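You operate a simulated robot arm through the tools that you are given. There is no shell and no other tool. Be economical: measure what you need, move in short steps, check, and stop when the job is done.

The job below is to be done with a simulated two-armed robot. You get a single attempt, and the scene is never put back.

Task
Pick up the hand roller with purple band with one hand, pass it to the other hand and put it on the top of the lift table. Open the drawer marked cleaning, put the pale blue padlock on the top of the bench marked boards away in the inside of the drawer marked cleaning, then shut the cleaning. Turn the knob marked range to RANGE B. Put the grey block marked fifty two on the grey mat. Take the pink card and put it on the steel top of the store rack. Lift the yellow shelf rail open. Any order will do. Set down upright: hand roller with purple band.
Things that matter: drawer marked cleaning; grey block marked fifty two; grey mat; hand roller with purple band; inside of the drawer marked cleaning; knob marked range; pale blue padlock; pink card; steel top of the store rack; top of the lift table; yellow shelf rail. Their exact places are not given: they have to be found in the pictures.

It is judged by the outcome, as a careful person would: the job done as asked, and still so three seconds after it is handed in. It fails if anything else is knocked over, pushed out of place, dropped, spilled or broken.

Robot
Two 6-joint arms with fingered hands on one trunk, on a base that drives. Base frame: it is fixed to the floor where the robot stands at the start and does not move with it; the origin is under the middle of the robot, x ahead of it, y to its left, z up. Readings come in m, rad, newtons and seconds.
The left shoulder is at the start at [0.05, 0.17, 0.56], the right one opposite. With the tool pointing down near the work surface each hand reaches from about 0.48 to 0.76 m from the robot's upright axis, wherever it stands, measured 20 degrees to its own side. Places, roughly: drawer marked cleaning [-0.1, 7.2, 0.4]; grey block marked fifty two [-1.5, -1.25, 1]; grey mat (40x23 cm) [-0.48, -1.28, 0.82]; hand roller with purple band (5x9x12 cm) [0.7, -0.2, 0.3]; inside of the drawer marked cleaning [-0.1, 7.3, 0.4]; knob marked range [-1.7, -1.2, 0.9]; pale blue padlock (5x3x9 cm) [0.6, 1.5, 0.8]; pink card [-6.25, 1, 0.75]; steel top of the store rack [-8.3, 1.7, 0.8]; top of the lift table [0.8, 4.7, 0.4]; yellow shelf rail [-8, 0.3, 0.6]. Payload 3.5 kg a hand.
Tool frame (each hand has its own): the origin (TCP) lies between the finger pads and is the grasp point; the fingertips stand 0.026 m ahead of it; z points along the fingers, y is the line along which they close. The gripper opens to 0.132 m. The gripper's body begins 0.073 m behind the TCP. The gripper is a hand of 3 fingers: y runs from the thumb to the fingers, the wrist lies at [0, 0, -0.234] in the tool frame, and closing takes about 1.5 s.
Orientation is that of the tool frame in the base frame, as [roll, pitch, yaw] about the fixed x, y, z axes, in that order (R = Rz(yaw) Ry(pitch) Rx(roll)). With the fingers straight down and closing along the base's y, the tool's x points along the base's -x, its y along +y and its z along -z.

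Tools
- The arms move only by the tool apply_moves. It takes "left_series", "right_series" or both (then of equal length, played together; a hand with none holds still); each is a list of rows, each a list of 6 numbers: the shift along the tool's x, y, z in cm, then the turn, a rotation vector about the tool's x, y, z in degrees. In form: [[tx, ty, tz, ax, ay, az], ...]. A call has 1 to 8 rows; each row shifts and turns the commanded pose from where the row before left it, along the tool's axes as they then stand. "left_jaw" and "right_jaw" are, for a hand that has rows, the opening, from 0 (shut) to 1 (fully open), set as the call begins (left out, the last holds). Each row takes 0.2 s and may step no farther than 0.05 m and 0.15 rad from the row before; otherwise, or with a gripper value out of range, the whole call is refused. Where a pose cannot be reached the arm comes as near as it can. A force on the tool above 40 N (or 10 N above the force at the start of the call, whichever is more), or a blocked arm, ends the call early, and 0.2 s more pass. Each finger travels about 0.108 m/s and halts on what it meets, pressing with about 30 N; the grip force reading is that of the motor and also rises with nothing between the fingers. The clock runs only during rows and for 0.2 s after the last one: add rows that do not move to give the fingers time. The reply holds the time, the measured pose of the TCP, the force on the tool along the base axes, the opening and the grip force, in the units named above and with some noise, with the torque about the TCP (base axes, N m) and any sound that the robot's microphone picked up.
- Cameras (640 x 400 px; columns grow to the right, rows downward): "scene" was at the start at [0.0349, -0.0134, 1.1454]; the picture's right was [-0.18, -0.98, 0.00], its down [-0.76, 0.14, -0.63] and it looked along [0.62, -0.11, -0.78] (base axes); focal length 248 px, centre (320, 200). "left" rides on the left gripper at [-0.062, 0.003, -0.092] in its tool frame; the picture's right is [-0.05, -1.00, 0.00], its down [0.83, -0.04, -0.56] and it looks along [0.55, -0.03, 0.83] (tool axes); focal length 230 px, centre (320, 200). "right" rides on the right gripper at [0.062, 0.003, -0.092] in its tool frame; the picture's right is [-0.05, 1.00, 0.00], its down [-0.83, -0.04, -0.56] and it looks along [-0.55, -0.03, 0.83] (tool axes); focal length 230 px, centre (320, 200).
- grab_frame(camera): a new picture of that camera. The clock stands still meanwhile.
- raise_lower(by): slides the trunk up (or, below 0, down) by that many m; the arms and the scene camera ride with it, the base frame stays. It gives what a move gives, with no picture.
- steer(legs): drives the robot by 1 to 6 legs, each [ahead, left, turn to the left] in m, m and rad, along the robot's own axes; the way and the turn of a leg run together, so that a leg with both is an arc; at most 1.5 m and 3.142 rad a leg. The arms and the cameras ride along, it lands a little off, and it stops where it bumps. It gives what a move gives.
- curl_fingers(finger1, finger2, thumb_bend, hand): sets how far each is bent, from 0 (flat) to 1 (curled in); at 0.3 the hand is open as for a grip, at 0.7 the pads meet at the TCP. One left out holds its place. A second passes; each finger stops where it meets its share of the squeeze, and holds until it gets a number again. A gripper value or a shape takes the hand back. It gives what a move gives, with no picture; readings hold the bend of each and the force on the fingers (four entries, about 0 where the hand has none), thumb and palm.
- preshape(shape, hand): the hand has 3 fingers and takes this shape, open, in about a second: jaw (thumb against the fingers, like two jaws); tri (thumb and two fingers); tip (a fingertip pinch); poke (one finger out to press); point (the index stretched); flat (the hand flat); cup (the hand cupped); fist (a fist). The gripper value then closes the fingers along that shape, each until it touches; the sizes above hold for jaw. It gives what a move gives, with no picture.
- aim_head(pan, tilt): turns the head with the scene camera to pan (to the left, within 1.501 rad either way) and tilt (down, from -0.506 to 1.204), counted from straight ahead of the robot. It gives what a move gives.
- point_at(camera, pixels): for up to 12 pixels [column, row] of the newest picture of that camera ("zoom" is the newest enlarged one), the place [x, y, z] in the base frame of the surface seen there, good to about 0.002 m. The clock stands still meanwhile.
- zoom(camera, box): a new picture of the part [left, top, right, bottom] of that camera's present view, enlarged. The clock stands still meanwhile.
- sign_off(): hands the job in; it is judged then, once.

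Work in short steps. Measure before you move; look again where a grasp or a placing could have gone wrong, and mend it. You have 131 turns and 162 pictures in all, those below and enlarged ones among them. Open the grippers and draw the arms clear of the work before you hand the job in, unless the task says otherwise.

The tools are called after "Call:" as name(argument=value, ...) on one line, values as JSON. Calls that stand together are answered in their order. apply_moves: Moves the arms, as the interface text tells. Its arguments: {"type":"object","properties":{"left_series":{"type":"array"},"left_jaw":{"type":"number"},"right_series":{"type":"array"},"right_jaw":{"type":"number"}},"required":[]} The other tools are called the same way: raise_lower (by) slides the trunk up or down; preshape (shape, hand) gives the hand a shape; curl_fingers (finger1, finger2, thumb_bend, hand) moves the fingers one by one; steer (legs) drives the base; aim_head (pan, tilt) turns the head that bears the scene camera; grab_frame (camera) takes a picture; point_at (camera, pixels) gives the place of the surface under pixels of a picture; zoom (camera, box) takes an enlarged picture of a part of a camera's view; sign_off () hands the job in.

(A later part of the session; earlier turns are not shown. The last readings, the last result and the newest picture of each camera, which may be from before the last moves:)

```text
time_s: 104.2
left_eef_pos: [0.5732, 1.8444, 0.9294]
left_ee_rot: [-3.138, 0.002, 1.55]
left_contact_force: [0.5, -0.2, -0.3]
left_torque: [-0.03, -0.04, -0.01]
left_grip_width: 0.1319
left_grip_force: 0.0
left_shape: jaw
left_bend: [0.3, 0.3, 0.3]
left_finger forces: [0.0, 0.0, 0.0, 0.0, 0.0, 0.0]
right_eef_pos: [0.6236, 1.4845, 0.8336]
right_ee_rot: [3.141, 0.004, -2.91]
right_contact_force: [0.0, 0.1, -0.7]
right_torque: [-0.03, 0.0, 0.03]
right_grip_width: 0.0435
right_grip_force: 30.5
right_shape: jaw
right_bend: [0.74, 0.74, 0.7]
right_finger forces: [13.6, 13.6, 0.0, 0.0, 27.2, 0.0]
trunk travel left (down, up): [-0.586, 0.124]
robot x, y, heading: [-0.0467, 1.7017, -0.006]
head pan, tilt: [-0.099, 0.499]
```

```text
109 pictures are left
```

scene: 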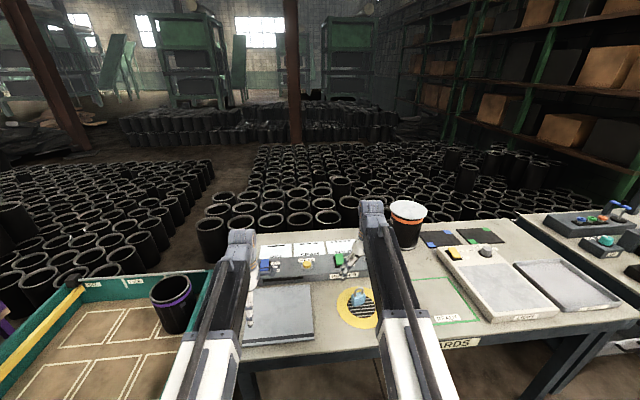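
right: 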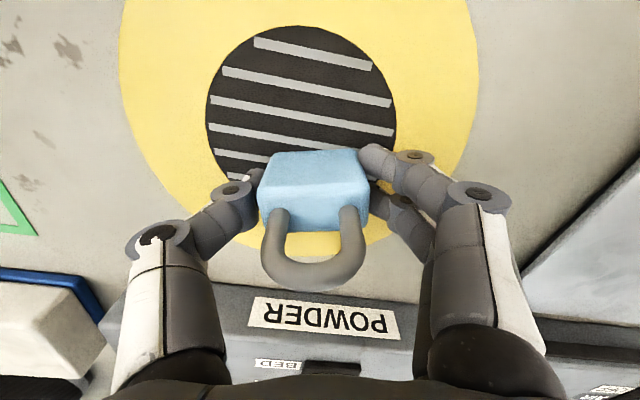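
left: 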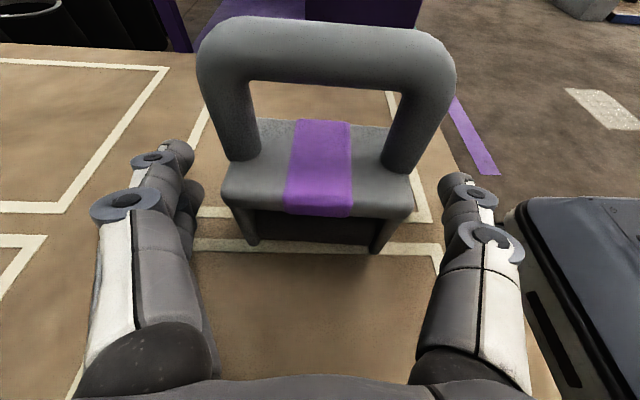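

Padlock gripped (0.0435 m, 27 N). I lift it, back away from the bench, turn left and drive up to y≈5.5 to see the cleaning drawer.

Call:
apply_moves(right_series=[[0, 0, -3, 0, 0, 0], [0, 0, -4, 0, 0, 0], [0, 0, -4, 0, 0, 0], [0, 0, -3, 0, 0, 0]])

Call:
steer(legs=[[-0.4, 0, 0], [0, 0, 1.575], [1.3, -0.25, 0], [1.4, 0, 0], [1.1, 0, 0]])

Call:
aim_head(pan=0, tilt=0.5)

Call:
grab_frame(camera="scene")

```text
time_s: 105.2
left_eef_pos: [0.5712, 1.8454, 0.9298]
left_ee_rot: [-3.138, 0.0, 1.549]
left_contact_force: [-0.5, 0.1, -0.3]
left_torque: [-0.01, 0.0, 0.0]
left_grip_width: 0.1318
left_grip_force: 0.1
left_shape: jaw
left_bend: [0.3, 0.3, 0.3]
left_finger forces: [0.1, 0.0, 0.1, 0.1, 0.1, 0.0]
right_eef_pos: [0.62, 1.4839, 0.9726]
right_ee_rot: [3.141, 0.003, -2.909]
right_contact_force: [0.3, -0.3, -0.9]
right_torque: [-0.01, -0.01, 0.0]
right_grip_width: 0.0436
right_grip_force: 30.2
right_shape: jaw
right_bend: [0.74, 0.74, 0.7]
right_finger forces: [13.5, 13.7, 0.1, 0.1, 27.2, 0.0]
trunk travel left (down, up): [-0.586, 0.124]
robot x, y, heading: [-0.0441, 1.7018, -0.007]
head pan, tilt: [-0.099, 0.499]
```

```text
time_s: 129.6
left_eef_pos: [-0.5261, 6.117, 0.9301]
left_ee_rot: [-3.138, 0.0, -3.12]
left_contact_force: [-0.5, -0.6, 0.0]
left_torque: [0.0, 0.04, -0.03]
left_grip_width: 0.1319
left_grip_force: 0.0
left_shape: jaw
left_bend: [0.3, 0.3, 0.3]
left_finger forces: [0.1, 0.0, 0.0, 0.0, 0.0, 0.1]
right_eef_pos: [-0.167, 6.1817, 0.9716]
right_ee_rot: [3.141, 0.006, -1.295]
right_contact_force: [-0.7, -0.2, -1.5]
right_torque: [0.0, -0.04, 0.03]
right_grip_width: 0.0433
right_grip_force: 29.8
right_shape: jaw
right_bend: [0.74, 0.74, 0.7]
right_finger forces: [13.5, 13.5, 0.0, 0.1, 27.1, 0.1]
trunk travel left (down, up): [-0.586, 0.124]
robot x, y, heading: [-0.3568, 5.5055, 1.607]
head pan, tilt: [-0.099, 0.499]
```

```text
time_s: 130.2
left_eef_pos: [-0.5262, 6.1166, 0.9298]
left_ee_rot: [-3.138, 0.0, -3.121]
left_contact_force: [-0.6, -0.1, 0.0]
left_torque: [0.02, 0.0, -0.03]
left_grip_width: 0.1318
left_grip_force: 0.0
left_shape: jaw
left_bend: [0.3, 0.3, 0.3]
left_finger forces: [0.0, 0.0, 0.0, 0.0, 0.1, 0.0]
right_eef_pos: [-0.1684, 6.1814, 0.9718]
right_ee_rot: [3.141, 0.005, -1.293]
right_contact_force: [-0.2, -0.2, -2.0]
right_torque: [0.03, 0.03, 0.02]
right_grip_width: 0.0431
right_grip_force: 30.1
right_shape: jaw
right_bend: [0.74, 0.74, 0.7]
right_finger forces: [13.5, 13.4, 0.0, 0.0, 27.1, 0.1]
trunk travel left (down, up): [-0.586, 0.124]
robot x, y, heading: [-0.3546, 5.5055, 1.612]
head pan, tilt: [0.0, 0.499]
```

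```text
108 pictures are left
```

scene: 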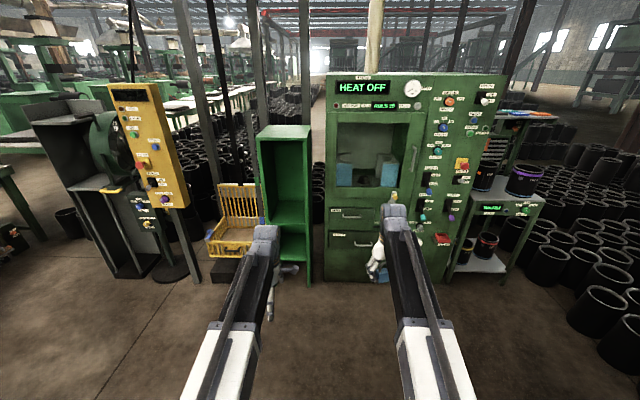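

The green cabinet with drawers is ahead (drawers near (355,215),(355,240)). I enlarge and measure.

Call:
zoom(camera="scene", box=[310, 190, 430, 290])

Call:
point_at(camera="scene", pixels=[[357, 217], [357, 245], [332, 236], [328, 258], [335, 215], [350, 240], [382, 160], [430, 250], [300, 260]])

```text
4.00 times, centred on (370, 240) of scene
```

zoom: 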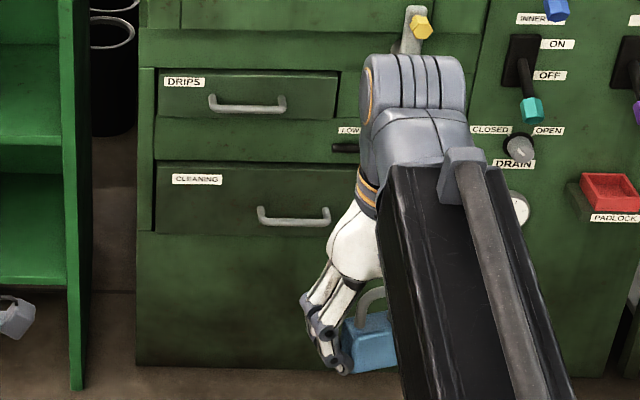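

```text
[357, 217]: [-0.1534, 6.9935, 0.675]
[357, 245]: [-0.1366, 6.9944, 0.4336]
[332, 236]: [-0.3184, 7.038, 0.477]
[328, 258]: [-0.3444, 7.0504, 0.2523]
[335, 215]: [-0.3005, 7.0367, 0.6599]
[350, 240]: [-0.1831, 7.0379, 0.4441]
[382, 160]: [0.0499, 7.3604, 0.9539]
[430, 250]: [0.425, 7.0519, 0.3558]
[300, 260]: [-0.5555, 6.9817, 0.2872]
```

Cleaning drawer front y 7.038, handle bar y≈6.994, z≈0.433. I measure the handle's ends and the drawer's width.

Call:
point_at(camera="zoom", pixels=[[262, 222], [326, 222], [290, 222], [160, 165], [158, 230], [345, 150], [320, 175], [345, 120], [300, 250], [160, 75], [335, 75]])

```text
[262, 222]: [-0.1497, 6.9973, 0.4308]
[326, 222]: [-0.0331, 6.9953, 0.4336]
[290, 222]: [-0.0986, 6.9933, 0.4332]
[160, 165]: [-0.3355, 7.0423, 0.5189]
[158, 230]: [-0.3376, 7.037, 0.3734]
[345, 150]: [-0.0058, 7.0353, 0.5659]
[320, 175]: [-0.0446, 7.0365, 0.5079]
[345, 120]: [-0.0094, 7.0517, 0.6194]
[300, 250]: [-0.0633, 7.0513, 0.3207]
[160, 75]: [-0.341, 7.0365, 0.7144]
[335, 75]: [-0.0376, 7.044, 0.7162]
```

Handle centre ≈(−0.095, 7.0, 0.433). I turn the left hand to point forward with fingers closing vertically.

Call:
apply_moves(left_series=[[0, 1.6, 0, -8.2, 0, 0], [0, 1.58, 0.23, -8.2, 0, 0], [0, 1.53, 0.45, -8.2, 0, 0], [0, 1.45, 0.67, -8.2, 0, 0], [0, 1.34, 0.87, -8.2, 0, 0], [0, 1.21, 1.05, -8.2, 0, 0], [0, 1.05, 1.21, -8.2, 0, 0], [0, 0.86, 1.35, -8.2, 0, 0]])

Call:
apply_moves(left_series=[[0, 0, 0, -8.2, 0, 0], [0, 0, 0, -8.2, 0, 0], [0, 0, 0, -8, 0, 0]], left_jaw=1)

Call:
raise_lower(by=-0.45)

```text
time_s: 132.0
left_eef_pos: [-0.5294, 6.2459, 0.931]
left_ee_rot: [1.999, 0.001, -3.121]
left_contact_force: [0.1, 0.6, 0.0]
left_torque: [-0.03, 0.03, -0.03]
left_grip_width: 0.1318
left_grip_force: 0.0
left_shape: jaw
left_bend: [0.3, 0.3, 0.3]
left_finger forces: [0.0, 0.1, 0.0, 0.0, 0.0, 0.0]
right_eef_pos: [-0.1682, 6.1826, 0.9705]
right_ee_rot: [3.141, 0.005, -1.296]
right_contact_force: [0.5, -0.6, -1.1]
right_torque: [0.04, -0.02, 0.01]
right_grip_width: 0.0434
right_grip_force: 30.3
right_shape: jaw
right_bend: [0.74, 0.74, 0.7]
right_finger forces: [13.5, 13.5, 0.1, 0.0, 27.1, 0.1]
trunk travel left (down, up): [-0.586, 0.124]
robot x, y, heading: [-0.3586, 5.5099, 1.608]
head pan, tilt: [0.0, 0.499]
```

```text
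time_s: 132.8
left_eef_pos: [-0.5212, 6.2448, 0.9304]
left_ee_rot: [1.637, 0.008, 3.131]
left_contact_force: [-0.6, 0.4, 0.6]
left_torque: [0.0, 0.01, -0.02]
left_grip_width: 0.132
left_grip_force: 0.1
left_shape: jaw
left_bend: [0.3, 0.3, 0.3]
left_finger forces: [0.0, 0.0, 0.0, 0.0, 0.1, 0.0]
left hand out of reach, approached as far as the arm can: row 2
right_eef_pos: [-0.1678, 6.1822, 0.9719]
right_ee_rot: [-3.141, 0.004, -1.295]
right_contact_force: [0.3, -0.7, -2.2]
right_torque: [-0.01, 0.02, 0.0]
right_grip_width: 0.0435
right_grip_force: 30.1
right_shape: jaw
right_bend: [0.74, 0.74, 0.7]
right_finger forces: [13.5, 13.5, 0.0, 0.0, 27.0, 0.0]
trunk travel left (down, up): [-0.586, 0.124]
robot x, y, heading: [-0.3556, 5.5075, 1.604]
head pan, tilt: [0.0, 0.499]
```

```text
refused: -0.45 is not a number from -0.4 to 0.4
```

Left hand now points forward. I draw the right hand back 9 cm, lower the trunk, and drive to a stand-off in front of the handle.

Call:
apply_moves(right_series=[[3, 0.5, 0, 0, 0, 0], [3, 0.5, 0, 0, 0, 0], [3, 0.5, 0, 0, 0, 0]])

Call:
raise_lower(by=-0.4)

Call:
raise_lower(by=-0.095)

Call:
steer(legs=[[0.3, -0.41, -0.035], [0.32, 0, 0]])

Call:
grab_frame(camera="left")

Call:
grab_frame(camera="scene")

```text
time_s: 133.6
left_eef_pos: [-0.5212, 6.2451, 0.9294]
left_ee_rot: [1.639, 0.005, 3.132]
left_contact_force: [0.0, -0.9, 0.1]
left_torque: [0.01, 0.0, 0.0]
left_grip_width: 0.132
left_grip_force: 0.1
left_shape: jaw
left_bend: [0.3, 0.3, 0.3]
left_finger forces: [0.1, 0.1, 0.0, 0.0, 0.0, 0.1]
right_eef_pos: [-0.1581, 6.0901, 0.9729]
right_ee_rot: [-3.141, 0.005, -1.294]
right_contact_force: [1.1, -0.2, -1.4]
right_torque: [0.02, 0.0, -0.01]
right_grip_width: 0.043
right_grip_force: 29.5
right_shape: jaw
right_bend: [0.74, 0.74, 0.7]
right_finger forces: [13.6, 13.5, 0.0, 0.0, 27.0, 0.0]
trunk travel left (down, up): [-0.586, 0.124]
robot x, y, heading: [-0.3566, 5.5037, 1.606]
head pan, tilt: [0.0, 0.499]
```

```text
time_s: 137.5
left_eef_pos: [-0.5214, 6.2458, 0.5305]
left_ee_rot: [1.641, 0.007, 3.132]
left_contact_force: [0.4, -0.3, 0.2]
left_torque: [0.0, 0.02, -0.01]
left_grip_width: 0.132
left_grip_force: 0.1
left_shape: jaw
left_bend: [0.3, 0.3, 0.3]
left_finger forces: [0.0, 0.0, 0.1, 0.0, 0.1, 0.2]
right_eef_pos: [-0.1584, 6.0905, 0.571]
right_ee_rot: [3.141, 0.006, -1.295]
right_contact_force: [0.1, -0.8, -0.8]
right_torque: [0.02, 0.0, -0.01]
right_grip_width: 0.0432
right_grip_force: 30.4
right_shape: jaw
right_bend: [0.74, 0.74, 0.7]
right_finger forces: [13.6, 13.7, 0.0, 0.0, 27.1, 0.0]
trunk travel left (down, up): [-0.186, 0.524]
robot x, y, heading: [-0.3546, 5.5077, 1.606]
head pan, tilt: [0.0, 0.499]
```

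```text
time_s: 138.8
left_eef_pos: [-0.5217, 6.2463, 0.4357]
left_ee_rot: [1.64, 0.007, 3.131]
left_contact_force: [-0.4, -0.2, 0.1]
left_torque: [0.01, 0.01, 0.05]
left_grip_width: 0.1319
left_grip_force: 0.2
left_shape: jaw
left_bend: [0.3, 0.3, 0.3]
left_finger forces: [0.0, 0.0, 0.0, 0.1, 0.0, 0.0]
right_eef_pos: [-0.1581, 6.0915, 0.4778]
right_ee_rot: [3.141, 0.006, -1.294]
right_contact_force: [0.0, -0.2, -1.6]
right_torque: [0.02, 0.01, 0.0]
right_grip_width: 0.0431
right_grip_force: 30.1
right_shape: jaw
right_bend: [0.74, 0.74, 0.7]
right_finger forces: [13.6, 13.7, 0.0, 0.0, 27.1, 0.1]
trunk travel left (down, up): [-0.091, 0.619]
robot x, y, heading: [-0.3538, 5.5064, 1.601]
head pan, tilt: [0.0, 0.499]
```

```text
time_s: 143.5
left_eef_pos: [-0.0936, 6.8783, 0.4348]
left_ee_rot: [1.636, 0.007, 3.1]
left_contact_force: [-0.8, -0.6, 1.1]
left_torque: [0.0, -0.04, -0.01]
left_grip_width: 0.1319
left_grip_force: 0.0
left_shape: jaw
left_bend: [0.3, 0.3, 0.3]
left_finger forces: [0.0, 0.1, 0.0, 0.0, 0.0, 0.0]
right_eef_pos: [0.2648, 6.7129, 0.4773]
right_ee_rot: [-3.141, 0.004, -1.324]
right_contact_force: [0.3, 0.5, -2.1]
right_torque: [0.02, -0.01, 0.01]
right_grip_width: 0.0432
right_grip_force: 29.8
right_shape: jaw
right_bend: [0.74, 0.74, 0.7]
right_finger forces: [13.7, 13.6, 0.1, 0.0, 27.0, 0.0]
trunk travel left (down, up): [-0.091, 0.619]
robot x, y, heading: [0.0515, 6.1354, 1.577]
head pan, tilt: [0.0, 0.499]
```

```text
106 pictures are left
```

left: 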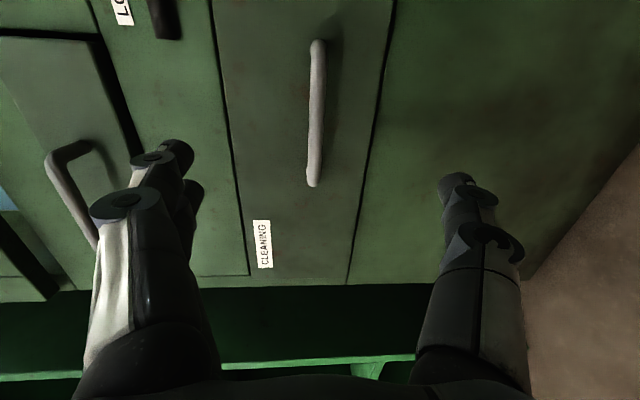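

```text
105 pictures are left
```

scene: 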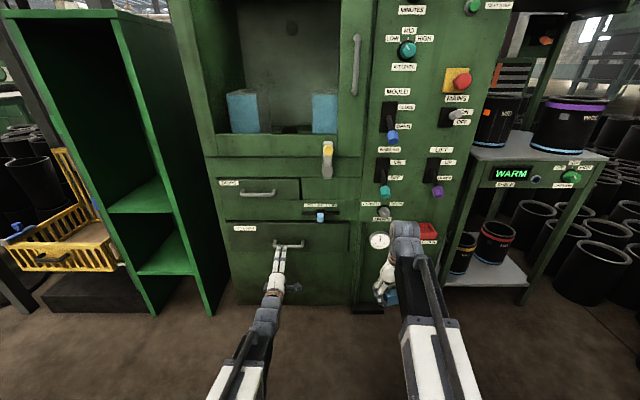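

The handle is centred between the fingers (col ~315). I advance 11.7 cm along the fingers and close.

Call:
apply_moves(left_series=[[0, 0, 4, 0, 0, 0], [0, 0, 4, 0, 0, 0], [0, 0, 3.7, 0, 0, 0], [0, 0, 0, 0, 0, 0]])

Call:
apply_moves(left_series=[[0, 0, 0, 0, 0, 0], [0, 0, 0, 0, 0, 0], [0, 0, 0, 0, 0, 0], [0, 0, 0, 0, 0, 0], [0, 0, 0, 0, 0, 0], [0, 0, 0, 0, 0, 0], [0, 0, 0, 0, 0, 0]], left_jaw=0)

Call:
grab_frame(camera="left")

```text
time_s: 144.5
left_eef_pos: [-0.0905, 6.9939, 0.427]
left_ee_rot: [1.637, 0.008, 3.101]
left_contact_force: [-0.1, -0.6, -0.4]
left_torque: [-0.02, -0.01, -0.03]
left_grip_width: 0.1319
left_grip_force: 0.0
left_shape: jaw
left_bend: [0.3, 0.3, 0.3]
left_finger forces: [0.0, 0.0, 0.1, 0.0, 0.0, 0.0]
right_eef_pos: [0.2644, 6.7132, 0.4772]
right_ee_rot: [3.14, 0.006, -1.325]
right_contact_force: [0.6, -0.3, -1.7]
right_torque: [-0.02, 0.0, 0.0]
right_grip_width: 0.0431
right_grip_force: 30.0
right_shape: jaw
right_bend: [0.74, 0.74, 0.7]
right_finger forces: [13.6, 13.6, 0.0, 0.1, 27.1, 0.0]
trunk travel left (down, up): [-0.091, 0.619]
robot x, y, heading: [0.0509, 6.1357, 1.58]
head pan, tilt: [0.0, 0.499]
```

```text
time_s: 146.1
left_eef_pos: [-0.0908, 6.9948, 0.4262]
left_ee_rot: [1.64, 0.007, 3.102]
left_contact_force: [-0.2, 0.3, -5.2]
left_torque: [-0.02, -0.04, 0.0]
left_grip_width: 0.0001
left_grip_force: 29.5
left_shape: jaw
left_bend: [0.71, 0.71, 0.73]
left_finger forces: [0.0, 0.0, 0.0, 0.1, 23.7, 0.0]
right_eef_pos: [0.2647, 6.7132, 0.4763]
right_ee_rot: [-3.14, 0.006, -1.325]
right_contact_force: [0.2, 0.0, -0.8]
right_torque: [0.01, 0.01, -0.04]
right_grip_width: 0.0433
right_grip_force: 29.6
right_shape: jaw
right_bend: [0.74, 0.74, 0.7]
right_finger forces: [13.5, 13.6, 0.0, 0.1, 27.0, 0.0]
trunk travel left (down, up): [-0.091, 0.619]
robot x, y, heading: [0.0524, 6.1352, 1.578]
head pan, tilt: [0.0, 0.499]
```

```text
104 pictures are left
```

left: 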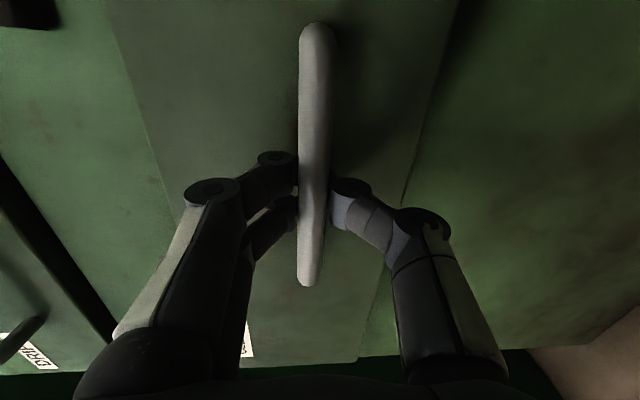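

The fingers are wrapped around the bar. I back up 6 cm to see whether the drawer follows.

Call:
steer(legs=[[-0.06, 0, 0]])

Call:
grab_frame(camera="left")

Call:
zoom(camera="scene", box=[200, 160, 400, 320])

```text
time_s: 147.0
left_eef_pos: [-0.0904, 6.9336, 0.4282]
left_ee_rot: [1.637, 0.007, 3.102]
left_contact_force: [0.3, -0.8, -0.4]
left_torque: [-0.02, 0.03, -0.03]
left_grip_width: 0.0001
left_grip_force: 30.1
left_shape: jaw
left_bend: [0.71, 0.71, 0.73]
left_finger forces: [0.0, 0.0, 0.1, 0.0, 0.7, 0.1]
right_eef_pos: [0.2639, 6.6526, 0.478]
right_ee_rot: [3.141, 0.005, -1.324]
right_contact_force: [0.2, -0.7, -2.5]
right_torque: [0.0, -0.02, -0.03]
right_grip_width: 0.0433
right_grip_force: 30.1
right_shape: jaw
right_bend: [0.74, 0.74, 0.7]
right_finger forces: [13.6, 13.6, 0.0, 0.1, 27.0, 0.0]
trunk travel left (down, up): [-0.091, 0.619]
robot x, y, heading: [0.0478, 6.0712, 1.578]
head pan, tilt: [0.0, 0.499]
```

```text
103 pictures are left
```

left: 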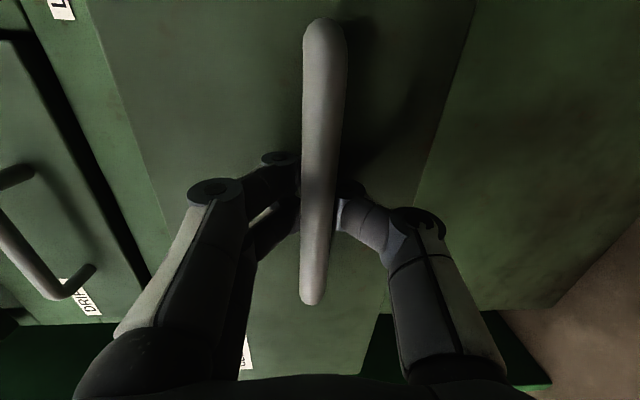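

```text
2.50 times, centred on (300, 240) of scene
```

zoom: 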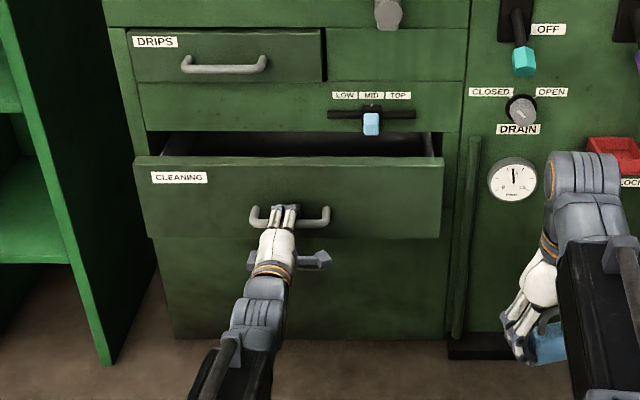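

The drawer follows. I pull 17 cm more.

Call:
steer(legs=[[-0.17, 0, 0]])

Call:
zoom(camera="scene", box=[160, 140, 440, 340])

Call:
point_at(camera="zoom", pixels=[[130, 200], [400, 200], [260, 165], [200, 170], [340, 170], [130, 225], [400, 225], [120, 160], [390, 160]])

```text
time_s: 148.5
left_eef_pos: [-0.0879, 6.7617, 0.427]
left_ee_rot: [1.637, 0.008, 3.1]
left_contact_force: [-0.1, -0.4, -1.5]
left_torque: [0.02, -0.05, 0.0]
left_grip_width: 0.0
left_grip_force: 30.0
left_shape: jaw
left_bend: [0.71, 0.71, 0.73]
left_finger forces: [0.1, 0.1, 0.1, 0.0, 1.3, 0.0]
right_eef_pos: [0.2677, 6.48, 0.4756]
right_ee_rot: [3.141, 0.005, -1.327]
right_contact_force: [0.3, -0.1, -2.1]
right_torque: [0.0, -0.01, 0.06]
right_grip_width: 0.0432
right_grip_force: 30.1
right_shape: jaw
right_bend: [0.74, 0.74, 0.7]
right_finger forces: [13.6, 13.5, 0.0, 0.0, 27.0, 0.0]
trunk travel left (down, up): [-0.091, 0.619]
robot x, y, heading: [0.0546, 5.9036, 1.574]
head pan, tilt: [0.0, 0.499]
```

```text
2.00 times, centred on (300, 240) of scene
```

zoom: 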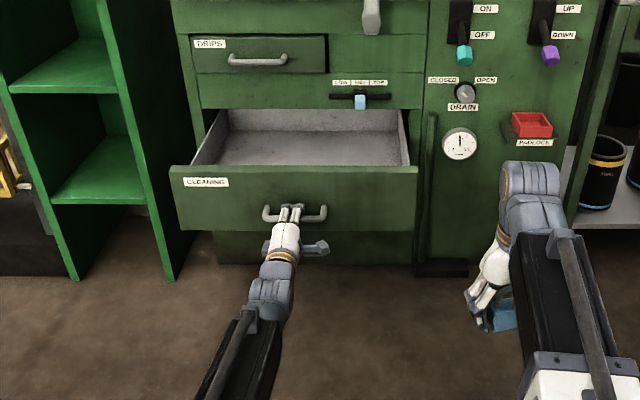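

```text
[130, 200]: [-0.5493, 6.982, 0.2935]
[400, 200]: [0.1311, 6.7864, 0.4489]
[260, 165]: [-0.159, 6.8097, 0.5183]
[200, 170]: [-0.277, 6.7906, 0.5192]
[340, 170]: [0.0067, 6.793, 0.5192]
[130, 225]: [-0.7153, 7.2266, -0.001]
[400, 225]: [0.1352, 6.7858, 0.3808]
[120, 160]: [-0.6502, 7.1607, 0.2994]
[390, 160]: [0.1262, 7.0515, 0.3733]
```

Interior is y 6.81–7.05, front edge z 0.519. A bit more room helps; I pull another 6 cm.

Call:
steer(legs=[[-0.06, 0, 0]])

Call:
zoom(camera="scene", box=[160, 140, 440, 340])

Call:
point_at(camera="zoom", pixels=[[260, 175], [200, 178], [340, 175], [300, 148], [240, 150], [380, 155], [400, 175], [280, 115], [265, 214]])

```text
time_s: 149.5
left_eef_pos: [-0.0871, 6.7035, 0.4267]
left_ee_rot: [1.639, 0.006, 3.1]
left_contact_force: [-0.2, 31.8, -5.4]
left_torque: [0.02, 0.0, 0.01]
left_grip_width: 0.0
left_grip_force: 29.7
left_shape: jaw
left_bend: [0.71, 0.71, 0.68]
left_finger forces: [0.1, 0.0, 0.1, 0.1, 44.2, 0.0]
right_eef_pos: [0.269, 6.4209, 0.476]
right_ee_rot: [3.141, 0.004, -1.326]
right_contact_force: [0.4, -0.9, -1.8]
right_torque: [-0.04, 0.0, 0.01]
right_grip_width: 0.0431
right_grip_force: 30.2
right_shape: jaw
right_bend: [0.74, 0.74, 0.7]
right_finger forces: [13.6, 13.6, 0.0, 0.1, 27.0, 0.1]
trunk travel left (down, up): [-0.091, 0.619]
robot x, y, heading: [0.0529, 5.8453, 1.578]
head pan, tilt: [0.0, 0.499]
```

```text
2.00 times, centred on (300, 240) of scene
```

zoom: 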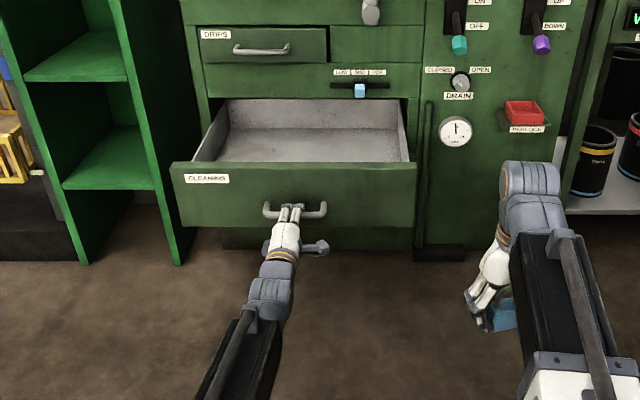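

```text
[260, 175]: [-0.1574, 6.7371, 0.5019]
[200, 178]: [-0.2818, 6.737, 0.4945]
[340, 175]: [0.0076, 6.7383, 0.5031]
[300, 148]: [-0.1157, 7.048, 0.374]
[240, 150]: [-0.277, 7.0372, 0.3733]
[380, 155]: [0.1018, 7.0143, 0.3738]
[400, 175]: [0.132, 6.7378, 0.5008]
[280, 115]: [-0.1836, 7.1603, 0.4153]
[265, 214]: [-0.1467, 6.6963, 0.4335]
```

At the end stop. I ease the pull, open the left hand, retreat and raise it; then raise the trunk.

Call:
apply_moves(left_series=[[0, 0, 0.5, 0, 0, 0], [0, 0, 0, 0, 0, 0], [0, 0, 0, 0, 0, 0], [0, 0, 0, 0, 0, 0], [0, 0, 0, 0, 0, 0]], left_jaw=1)

Call:
apply_moves(left_series=[[0, 0, -3, 0, 0, 0], [0, 0, -4, 0, 0, 0], [0, 0, -4, 0, 0, 0], [0, 5, -0.5, 0, 0, 0], [0, 5, 0, 0, 0, 0], [0, 5, 0, 0, 0, 0], [0, 5, 0, 0, 0, 0], [0, 5, 0, 0, 0, 0]])

Call:
raise_lower(by=0.16)

Call:
grab_frame(camera="scene")

```text
time_s: 150.7
left_eef_pos: [-0.0853, 6.7068, 0.4273]
left_ee_rot: [1.637, 0.007, 3.1]
left_contact_force: [0.8, 0.5, 0.2]
left_torque: [0.02, 0.03, 0.04]
left_grip_width: 0.1321
left_grip_force: 0.1
left_shape: jaw
left_bend: [0.3, 0.3, 0.3]
left_finger forces: [0.0, 0.1, 0.0, 0.0, 0.1, 0.0]
right_eef_pos: [0.2678, 6.4198, 0.4782]
right_ee_rot: [3.141, 0.006, -1.327]
right_contact_force: [-0.2, -0.5, -1.8]
right_torque: [0.0, 0.01, -0.04]
right_grip_width: 0.0431
right_grip_force: 30.3
right_shape: jaw
right_bend: [0.74, 0.74, 0.7]
right_finger forces: [13.6, 13.5, 0.0, 0.1, 27.1, 0.0]
trunk travel left (down, up): [-0.091, 0.619]
robot x, y, heading: [0.0522, 5.8407, 1.571]
head pan, tilt: [0.0, 0.499]
```

```text
refused: row 4 steps farther than a row can; nothing moved
```

```text
time_s: 152.5
left_eef_pos: [-0.0852, 6.708, 0.5876]
left_ee_rot: [1.637, 0.006, 3.099]
left_contact_force: [0.0, -0.4, -0.4]
left_torque: [0.01, -0.02, 0.02]
left_grip_width: 0.1322
left_grip_force: 0.1
left_shape: jaw
left_bend: [0.3, 0.3, 0.3]
left_finger forces: [0.0, 0.0, 0.0, 0.0, 0.0, 0.0]
right_eef_pos: [0.2678, 6.42, 0.6379]
right_ee_rot: [3.141, 0.005, -1.327]
right_contact_force: [-0.4, 0.2, -1.8]
right_torque: [0.0, -0.01, 0.0]
right_grip_width: 0.0431
right_grip_force: 29.6
right_shape: jaw
right_bend: [0.74, 0.74, 0.7]
right_finger forces: [13.6, 13.5, 0.1, 0.0, 27.2, 0.0]
trunk travel left (down, up): [-0.251, 0.459]
robot x, y, heading: [0.0528, 5.8405, 1.573]
head pan, tilt: [0.0, 0.499]
```

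```text
99 pictures are left
```

scene: 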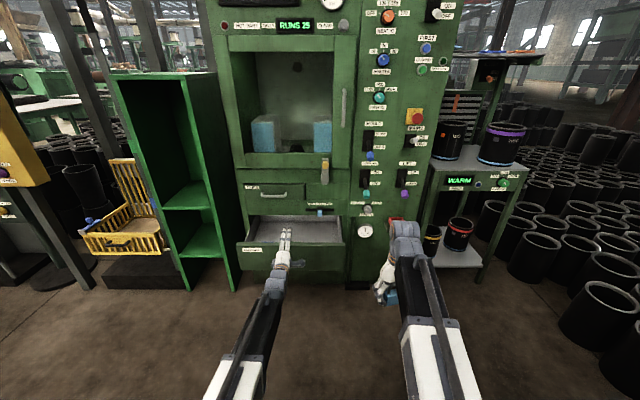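

The retreat rows were refused (step too big) but the trunk raise passed freely. I now draw the left hand back and up in smaller rows.

Call:
apply_moves(left_series=[[0, 0, -4, 0, 0, 0], [0, 0, -4, 0, 0, 0], [0, 4.5, 0, 0, 0, 0], [0, 4.5, 0, 0, 0, 0], [0, 4.5, 0, 0, 0, 0], [0, 4.5, 0, 0, 0, 0]])

Call:
zoom(camera="scene", box=[200, 150, 440, 320])

Call:
point_at(camera="zoom", pixels=[[150, 246], [350, 246], [250, 218], [330, 215], [170, 215], [335, 180], [160, 105], [290, 262]])

```text
time_s: 153.9
left_eef_pos: [-0.0883, 6.6378, 0.7742]
left_ee_rot: [1.637, 0.007, 3.1]
left_contact_force: [0.3, 0.0, -0.2]
left_torque: [0.01, 0.01, 0.0]
left_grip_width: 0.1317
left_grip_force: 0.1
left_shape: jaw
left_bend: [0.3, 0.3, 0.3]
left_finger forces: [0.0, 0.0, 0.1, 0.1, 0.0, 0.1]
right_eef_pos: [0.2669, 6.4207, 0.6367]
right_ee_rot: [-3.141, 0.006, -1.327]
right_contact_force: [0.7, 0.0, -2.2]
right_torque: [-0.01, -0.02, -0.01]
right_grip_width: 0.043
right_grip_force: 29.9
right_shape: jaw
right_bend: [0.74, 0.74, 0.7]
right_finger forces: [13.5, 13.5, 0.1, 0.0, 27.2, 0.1]
trunk travel left (down, up): [-0.251, 0.459]
robot x, y, heading: [0.0484, 5.8406, 1.572]
head pan, tilt: [0.0, 0.499]
```

```text
2.35 times, centred on (320, 235) of scene
```

zoom: 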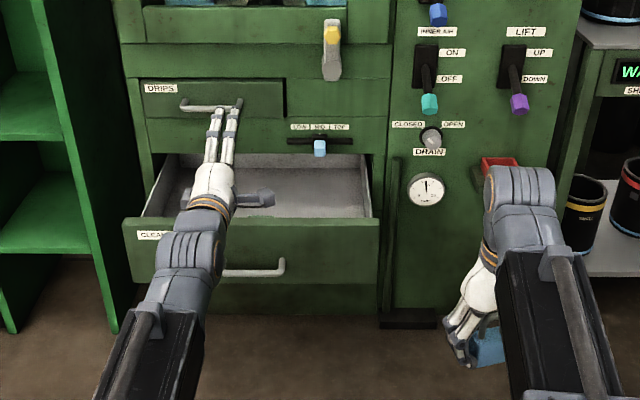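

```text
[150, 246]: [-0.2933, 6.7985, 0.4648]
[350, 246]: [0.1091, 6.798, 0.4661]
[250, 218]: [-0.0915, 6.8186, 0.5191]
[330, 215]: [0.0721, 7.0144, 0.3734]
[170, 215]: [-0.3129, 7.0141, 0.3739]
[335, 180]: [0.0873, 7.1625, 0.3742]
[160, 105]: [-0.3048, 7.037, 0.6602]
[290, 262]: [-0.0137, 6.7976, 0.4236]
```

The drawer now stands open 24 cm (front y 6.80, floor z 0.374). I pull the left hand back, extend the right hand 10 cm, and drive so the padlock is over the drawer.

Call:
apply_moves(left_series=[[0, -0.2, -2.99, 8.2, 0, 0], [0, -0.62, -2.93, 8.2, 0, 0], [0, -1.03, -2.82, 8.2, 0, 0], [0, -1.43, -2.64, 8.2, 0, 0], [0, -1.8, -2.4, 8.2, 0, 0]], right_series=[[-3.2, -0.8, 0, 0, 0, 0], [-3.2, -0.8, 0, 0, 0, 0], [-3.2, -0.8, 0, 0, 0, 0], [0, 0, 0, 0, 0, 0], [0, 0, 0, 0, 0, 0]])

Call:
steer(legs=[[0.15, 0.27, 0], [0.25, 0, 0]])

Call:
grab_frame(camera="right")

Call:
grab_frame(camera="scene")

```text
time_s: 155.1
left_eef_pos: [-0.0976, 6.4882, 0.774]
left_ee_rot: [2.354, 0.007, 3.1]
left_contact_force: [-0.2, 0.9, -1.0]
left_torque: [-0.03, 0.0, 0.03]
left_grip_width: 0.1319
left_grip_force: 0.1
left_shape: jaw
left_bend: [0.3, 0.3, 0.3]
left_finger forces: [0.0, 0.1, 0.0, 0.0, 0.0, 0.1]
right_eef_pos: [0.2672, 6.5189, 0.6376]
right_ee_rot: [3.141, 0.006, -1.327]
right_contact_force: [-0.2, 0.2, -1.6]
right_torque: [0.02, -0.01, -0.01]
right_grip_width: 0.0431
right_grip_force: 30.1
right_shape: jaw
right_bend: [0.74, 0.74, 0.7]
right_finger forces: [13.6, 13.6, 0.0, 0.0, 27.1, 0.1]
trunk travel left (down, up): [-0.251, 0.459]
robot x, y, heading: [0.0474, 5.8434, 1.571]
head pan, tilt: [0.0, 0.499]
```

```text
time_s: 158.6
left_eef_pos: [-0.374, 6.8837, 0.7728]
left_ee_rot: [2.351, 0.007, 3.099]
left_contact_force: [0.6, 0.4, -0.2]
left_torque: [0.0, 0.03, -0.03]
left_grip_width: 0.1321
left_grip_force: 0.1
left_shape: jaw
left_bend: [0.3, 0.3, 0.3]
left_finger forces: [0.1, 0.0, 0.1, 0.0, 0.1, 0.0]
right_eef_pos: [-0.0101, 6.9151, 0.6376]
right_ee_rot: [3.141, 0.003, -1.327]
right_contact_force: [0.5, -0.1, -1.3]
right_torque: [-0.04, 0.01, 0.04]
right_grip_width: 0.0431
right_grip_force: 29.7
right_shape: jaw
right_bend: [0.74, 0.74, 0.7]
right_finger forces: [13.6, 13.7, 0.0, 0.0, 27.2, 0.0]
trunk travel left (down, up): [-0.251, 0.459]
robot x, y, heading: [-0.2253, 6.2368, 1.574]
head pan, tilt: [0.0, 0.499]
```

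```text
97 pictures are left
```

right: 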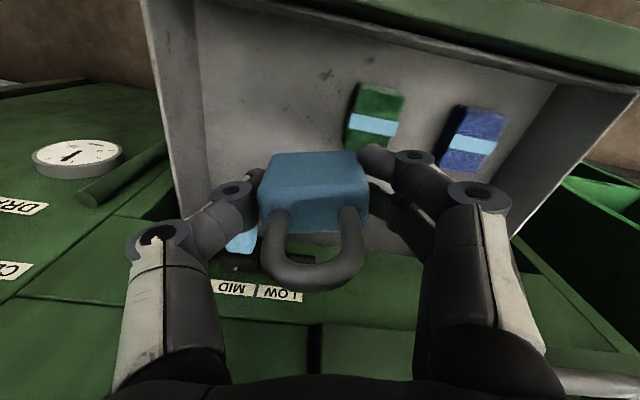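

```text
96 pictures are left
```

scene: 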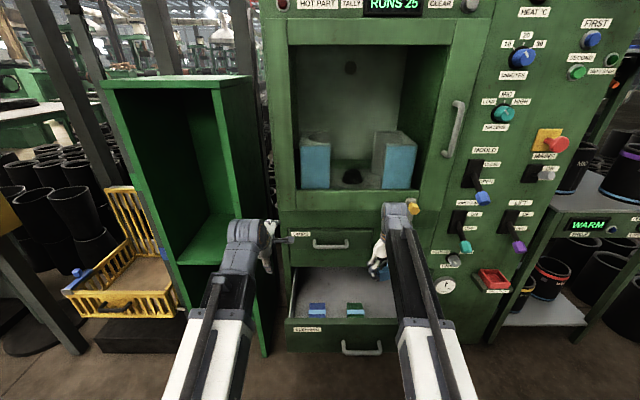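

Two packs lie inside the drawer. I measure them and the slider knob in front of which the hand must pass.

Call:
point_at(camera="right", pixels=[[372, 125], [350, 145], [400, 92], [470, 145], [300, 80], [245, 120], [240, 243], [230, 235], [320, 255], [250, 250], [620, 95], [360, 40]])

Call:
zoom(camera="scene", box=[280, 200, 480, 360])

Call:
point_at(camera="zoom", pixels=[[100, 350], [240, 350], [120, 380], [240, 340], [350, 250], [400, 210], [425, 180]])

```text
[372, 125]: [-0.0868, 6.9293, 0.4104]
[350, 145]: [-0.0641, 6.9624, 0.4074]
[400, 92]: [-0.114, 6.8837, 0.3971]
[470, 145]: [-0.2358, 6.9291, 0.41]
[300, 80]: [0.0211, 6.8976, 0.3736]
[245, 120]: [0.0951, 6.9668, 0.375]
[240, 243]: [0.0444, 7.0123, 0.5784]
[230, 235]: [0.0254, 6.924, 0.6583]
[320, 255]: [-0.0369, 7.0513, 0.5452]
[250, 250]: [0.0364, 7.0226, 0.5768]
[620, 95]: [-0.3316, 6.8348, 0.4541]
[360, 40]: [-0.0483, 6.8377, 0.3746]
```

```text
2.50 times, centred on (380, 280) of scene
```

zoom: 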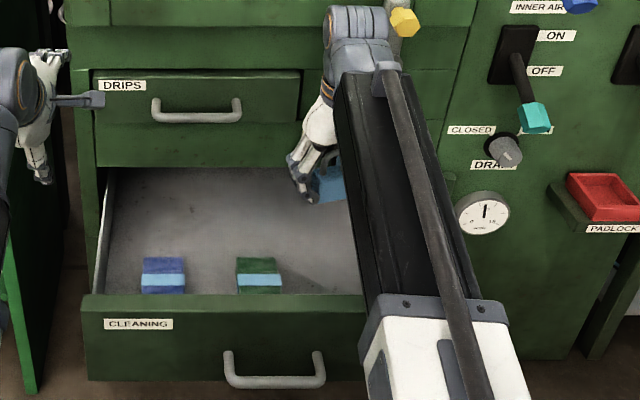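

```text
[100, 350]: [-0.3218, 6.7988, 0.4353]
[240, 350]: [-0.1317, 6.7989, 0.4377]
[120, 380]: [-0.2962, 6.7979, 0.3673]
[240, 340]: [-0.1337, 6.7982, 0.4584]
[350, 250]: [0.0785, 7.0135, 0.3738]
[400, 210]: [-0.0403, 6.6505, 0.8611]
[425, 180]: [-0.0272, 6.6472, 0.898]
```

Green pack occupies x −0.12…−0.06, so I want the padlock at x≈0.03. I check the yellow lever beside the wrist first.

Call:
zoom(camera="scene", box=[360, 180, 440, 244])

Call:
point_at(camera="zoom", pixels=[[440, 215], [430, 205], [415, 240], [340, 200], [240, 200], [300, 300], [220, 360]])

```text
6.25 times, centred on (400, 212) of scene
```

zoom: 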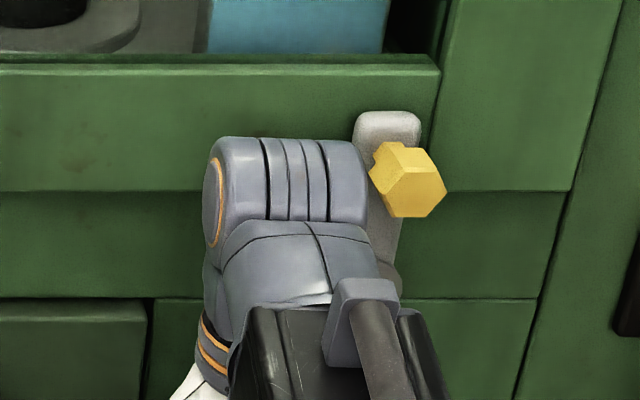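

```text
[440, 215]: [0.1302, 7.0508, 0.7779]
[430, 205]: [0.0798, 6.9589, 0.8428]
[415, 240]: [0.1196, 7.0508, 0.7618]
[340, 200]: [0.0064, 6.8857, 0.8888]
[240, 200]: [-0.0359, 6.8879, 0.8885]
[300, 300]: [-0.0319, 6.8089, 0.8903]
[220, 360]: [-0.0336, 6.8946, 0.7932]
```

The lever knob is at z≈0.83, x≈0.07; the wrist will pass below once lowered. I lower 13 cm, then shift 4 cm right, and check.

Call:
apply_moves(right_series=[[0, 0, 4, 0, 0, 0], [0, 0, 4.5, 0, 0, 0], [0, 0, 4.5, 0, 0, 0], [1, -1.9, 0, 0, 0, 0], [1, -1.9, 0, 0, 0, 0]])

Call:
grab_frame(camera="right")

Call:
zoom(camera="scene", box=[280, 180, 480, 340])

```text
time_s: 159.8
left_eef_pos: [-0.3738, 6.8841, 0.7725]
left_ee_rot: [2.352, 0.009, 3.098]
left_contact_force: [0.5, 0.1, -0.2]
left_torque: [0.0, 0.01, 0.05]
left_grip_width: 0.132
left_grip_force: 0.1
left_shape: jaw
left_bend: [0.3, 0.3, 0.3]
left_finger forces: [0.0, 0.0, 0.0, 0.0, 0.1, 0.1]
right_eef_pos: [0.0316, 6.9055, 0.5064]
right_ee_rot: [3.141, 0.006, -1.326]
right_contact_force: [-0.2, -0.2, -0.4]
right_torque: [-0.01, -0.01, 0.0]
right_grip_width: 0.0434
right_grip_force: 30.0
right_shape: jaw
right_bend: [0.74, 0.74, 0.7]
right_finger forces: [13.6, 13.6, 0.1, 0.0, 27.1, 0.1]
trunk travel left (down, up): [-0.251, 0.459]
robot x, y, heading: [-0.2286, 6.2376, 1.571]
head pan, tilt: [0.0, 0.499]
```

```text
93 pictures are left
```

right: 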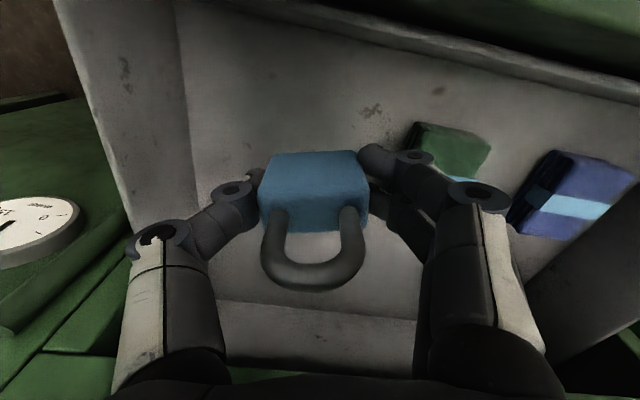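

```text
2.50 times, centred on (380, 260) of scene
```

zoom: 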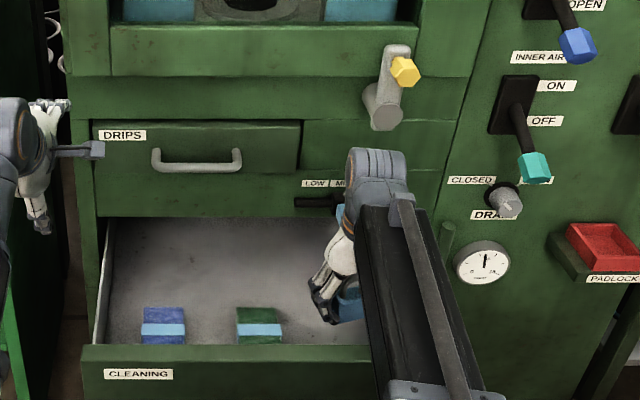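

The thumb-side knuckle comes near the drawer's right wall; I check the distances before going deeper.

Call:
point_at(camera="right", pixels=[[130, 245], [125, 270], [170, 120], [90, 100], [190, 150], [395, 150], [440, 200], [445, 240], [430, 130], [440, 170]])

```text
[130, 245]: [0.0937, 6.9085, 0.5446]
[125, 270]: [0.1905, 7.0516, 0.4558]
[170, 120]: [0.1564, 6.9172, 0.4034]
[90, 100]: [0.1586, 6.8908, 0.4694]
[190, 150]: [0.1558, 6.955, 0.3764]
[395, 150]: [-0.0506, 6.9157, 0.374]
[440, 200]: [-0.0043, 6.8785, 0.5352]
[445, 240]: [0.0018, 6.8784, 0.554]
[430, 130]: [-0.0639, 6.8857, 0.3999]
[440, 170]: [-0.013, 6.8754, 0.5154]
```

Plenty of room (wall x 0.156, knuckle 0.094; pack edge −0.06). I lower to z≈0.412.

Call:
apply_moves(right_series=[[0, 0, 3, 0, 0, 0], [0, 0, 3, 0, 0, 0], [0, 0, 2.5, 0, 0, 0], [0, 0, 0.7, 0, 0, 0], [0, 0, 0, 0, 0, 0]])

Call:
grab_frame(camera="right")

```text
time_s: 161.0
left_eef_pos: [-0.3747, 6.8853, 0.7724]
left_ee_rot: [2.352, 0.006, 3.099]
left_contact_force: [-0.1, -0.9, 1.0]
left_torque: [0.0, -0.02, 0.0]
left_grip_width: 0.132
left_grip_force: 0.1
left_shape: jaw
left_bend: [0.3, 0.3, 0.3]
left_finger forces: [0.1, 0.1, 0.0, 0.0, 0.0, 0.0]
right_eef_pos: [0.031, 6.9043, 0.4164]
right_ee_rot: [-3.141, 0.005, -1.328]
right_contact_force: [-0.1, 0.1, -1.6]
right_torque: [0.02, 0.03, 0.0]
right_grip_width: 0.0431
right_grip_force: 29.9
right_shape: jaw
right_bend: [0.74, 0.74, 0.7]
right_finger forces: [13.6, 13.7, 0.0, 0.0, 27.2, 0.1]
trunk travel left (down, up): [-0.251, 0.459]
robot x, y, heading: [-0.2288, 6.2387, 1.573]
head pan, tilt: [0.0, 0.499]
```

```text
91 pictures are left
```

right: 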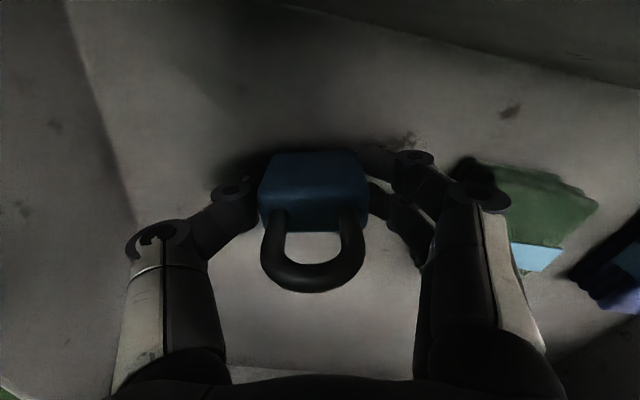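

Still ~8 mm above the floor. I lower in 3 mm steps until contact.

Call:
apply_moves(right_series=[[0, 0, 0.3, 0, 0, 0], [0, 0, 0.3, 0, 0, 0], [0, 0, 0, 0, 0, 0]])

```text
time_s: 161.8
left_eef_pos: [-0.3744, 6.8831, 0.7727]
left_ee_rot: [2.353, 0.006, 3.099]
left_contact_force: [0.5, -1.3, -0.8]
left_torque: [0.0, 0.01, 0.01]
left_grip_width: 0.132
left_grip_force: 0.1
left_shape: jaw
left_bend: [0.3, 0.3, 0.3]
left_finger forces: [0.0, 0.0, 0.0, 0.1, 0.0, 0.0]
right_eef_pos: [0.0313, 6.9044, 0.4093]
right_ee_rot: [3.142, 0.005, -1.328]
right_contact_force: [0.1, -0.7, -1.3]
right_torque: [-0.01, 0.01, 0.0]
right_grip_width: 0.0435
right_grip_force: 30.1
right_shape: jaw
right_bend: [0.74, 0.74, 0.7]
right_finger forces: [13.5, 13.6, 0.0, 0.0, 27.2, 0.0]
trunk travel left (down, up): [-0.251, 0.459]
robot x, y, heading: [-0.2282, 6.2363, 1.571]
head pan, tilt: [0.0, 0.499]
```

Now within a millimetre or so of the floor; I lower 1.5 mm more and open partly.

Call:
apply_moves(right_series=[[0, 0, 0.15, 0, 0, 0], [0, 0, 0, 0, 0, 0]])

Call:
apply_moves(right_series=[[0, 0, 0, 0, 0, 0], [0, 0, 0, 0, 0, 0], [0, 0, 0, 0, 0, 0]], right_jaw=0.65)

Call:
grab_frame(camera="right")

```text
time_s: 162.4
left_eef_pos: [-0.3745, 6.8843, 0.7715]
left_ee_rot: [2.353, 0.008, 3.098]
left_contact_force: [0.7, -1.1, 0.1]
left_torque: [0.01, -0.02, 0.01]
left_grip_width: 0.1319
left_grip_force: 0.1
left_shape: jaw
left_bend: [0.3, 0.3, 0.3]
left_finger forces: [0.1, 0.0, 0.0, 0.0, 0.0, 0.0]
right_eef_pos: [0.0307, 6.9032, 0.407]
right_ee_rot: [-3.141, 0.003, -1.328]
right_contact_force: [0.8, 0.2, -0.4]
right_torque: [-0.03, 0.05, -0.02]
right_grip_width: 0.0432
right_grip_force: 30.1
right_shape: jaw
right_bend: [0.74, 0.74, 0.7]
right_finger forces: [13.7, 13.6, 0.0, 0.0, 27.1, 0.0]
trunk travel left (down, up): [-0.251, 0.459]
robot x, y, heading: [-0.2276, 6.2388, 1.574]
head pan, tilt: [0.0, 0.499]
```

```text
time_s: 163.2
left_eef_pos: [-0.3735, 6.8852, 0.7729]
left_ee_rot: [2.351, 0.005, 3.097]
left_contact_force: [0.0, -0.5, 0.3]
left_torque: [0.04, 0.02, -0.01]
left_grip_width: 0.132
left_grip_force: 0.2
left_shape: jaw
left_bend: [0.3, 0.3, 0.3]
left_finger forces: [0.0, 0.0, 0.0, 0.1, 0.0, 0.1]
right_eef_pos: [0.0302, 6.9056, 0.4079]
right_ee_rot: [3.141, 0.004, -1.328]
right_contact_force: [-0.9, 0.3, 0.2]
right_torque: [0.01, 0.0, -0.03]
right_grip_width: 0.0856
right_grip_force: 0.1
right_shape: jaw
right_bend: [0.7, 0.7, 0.68]
right_finger forces: [0.0, 0.0, 0.0, 0.1, 0.1, 0.1]
trunk travel left (down, up): [-0.251, 0.459]
robot x, y, heading: [-0.2226, 6.2362, 1.573]
head pan, tilt: [0.0, 0.499]
```

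```text
90 pictures are left
```

right: 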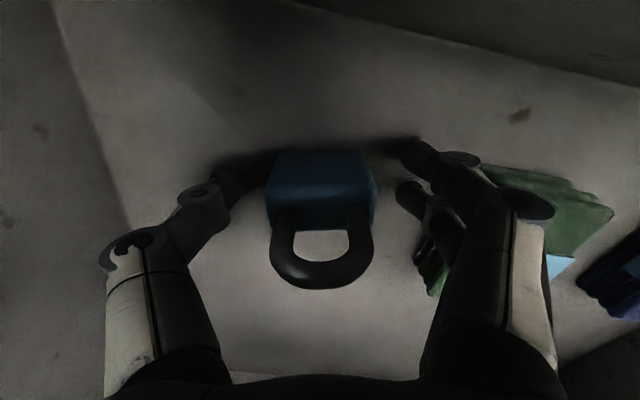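

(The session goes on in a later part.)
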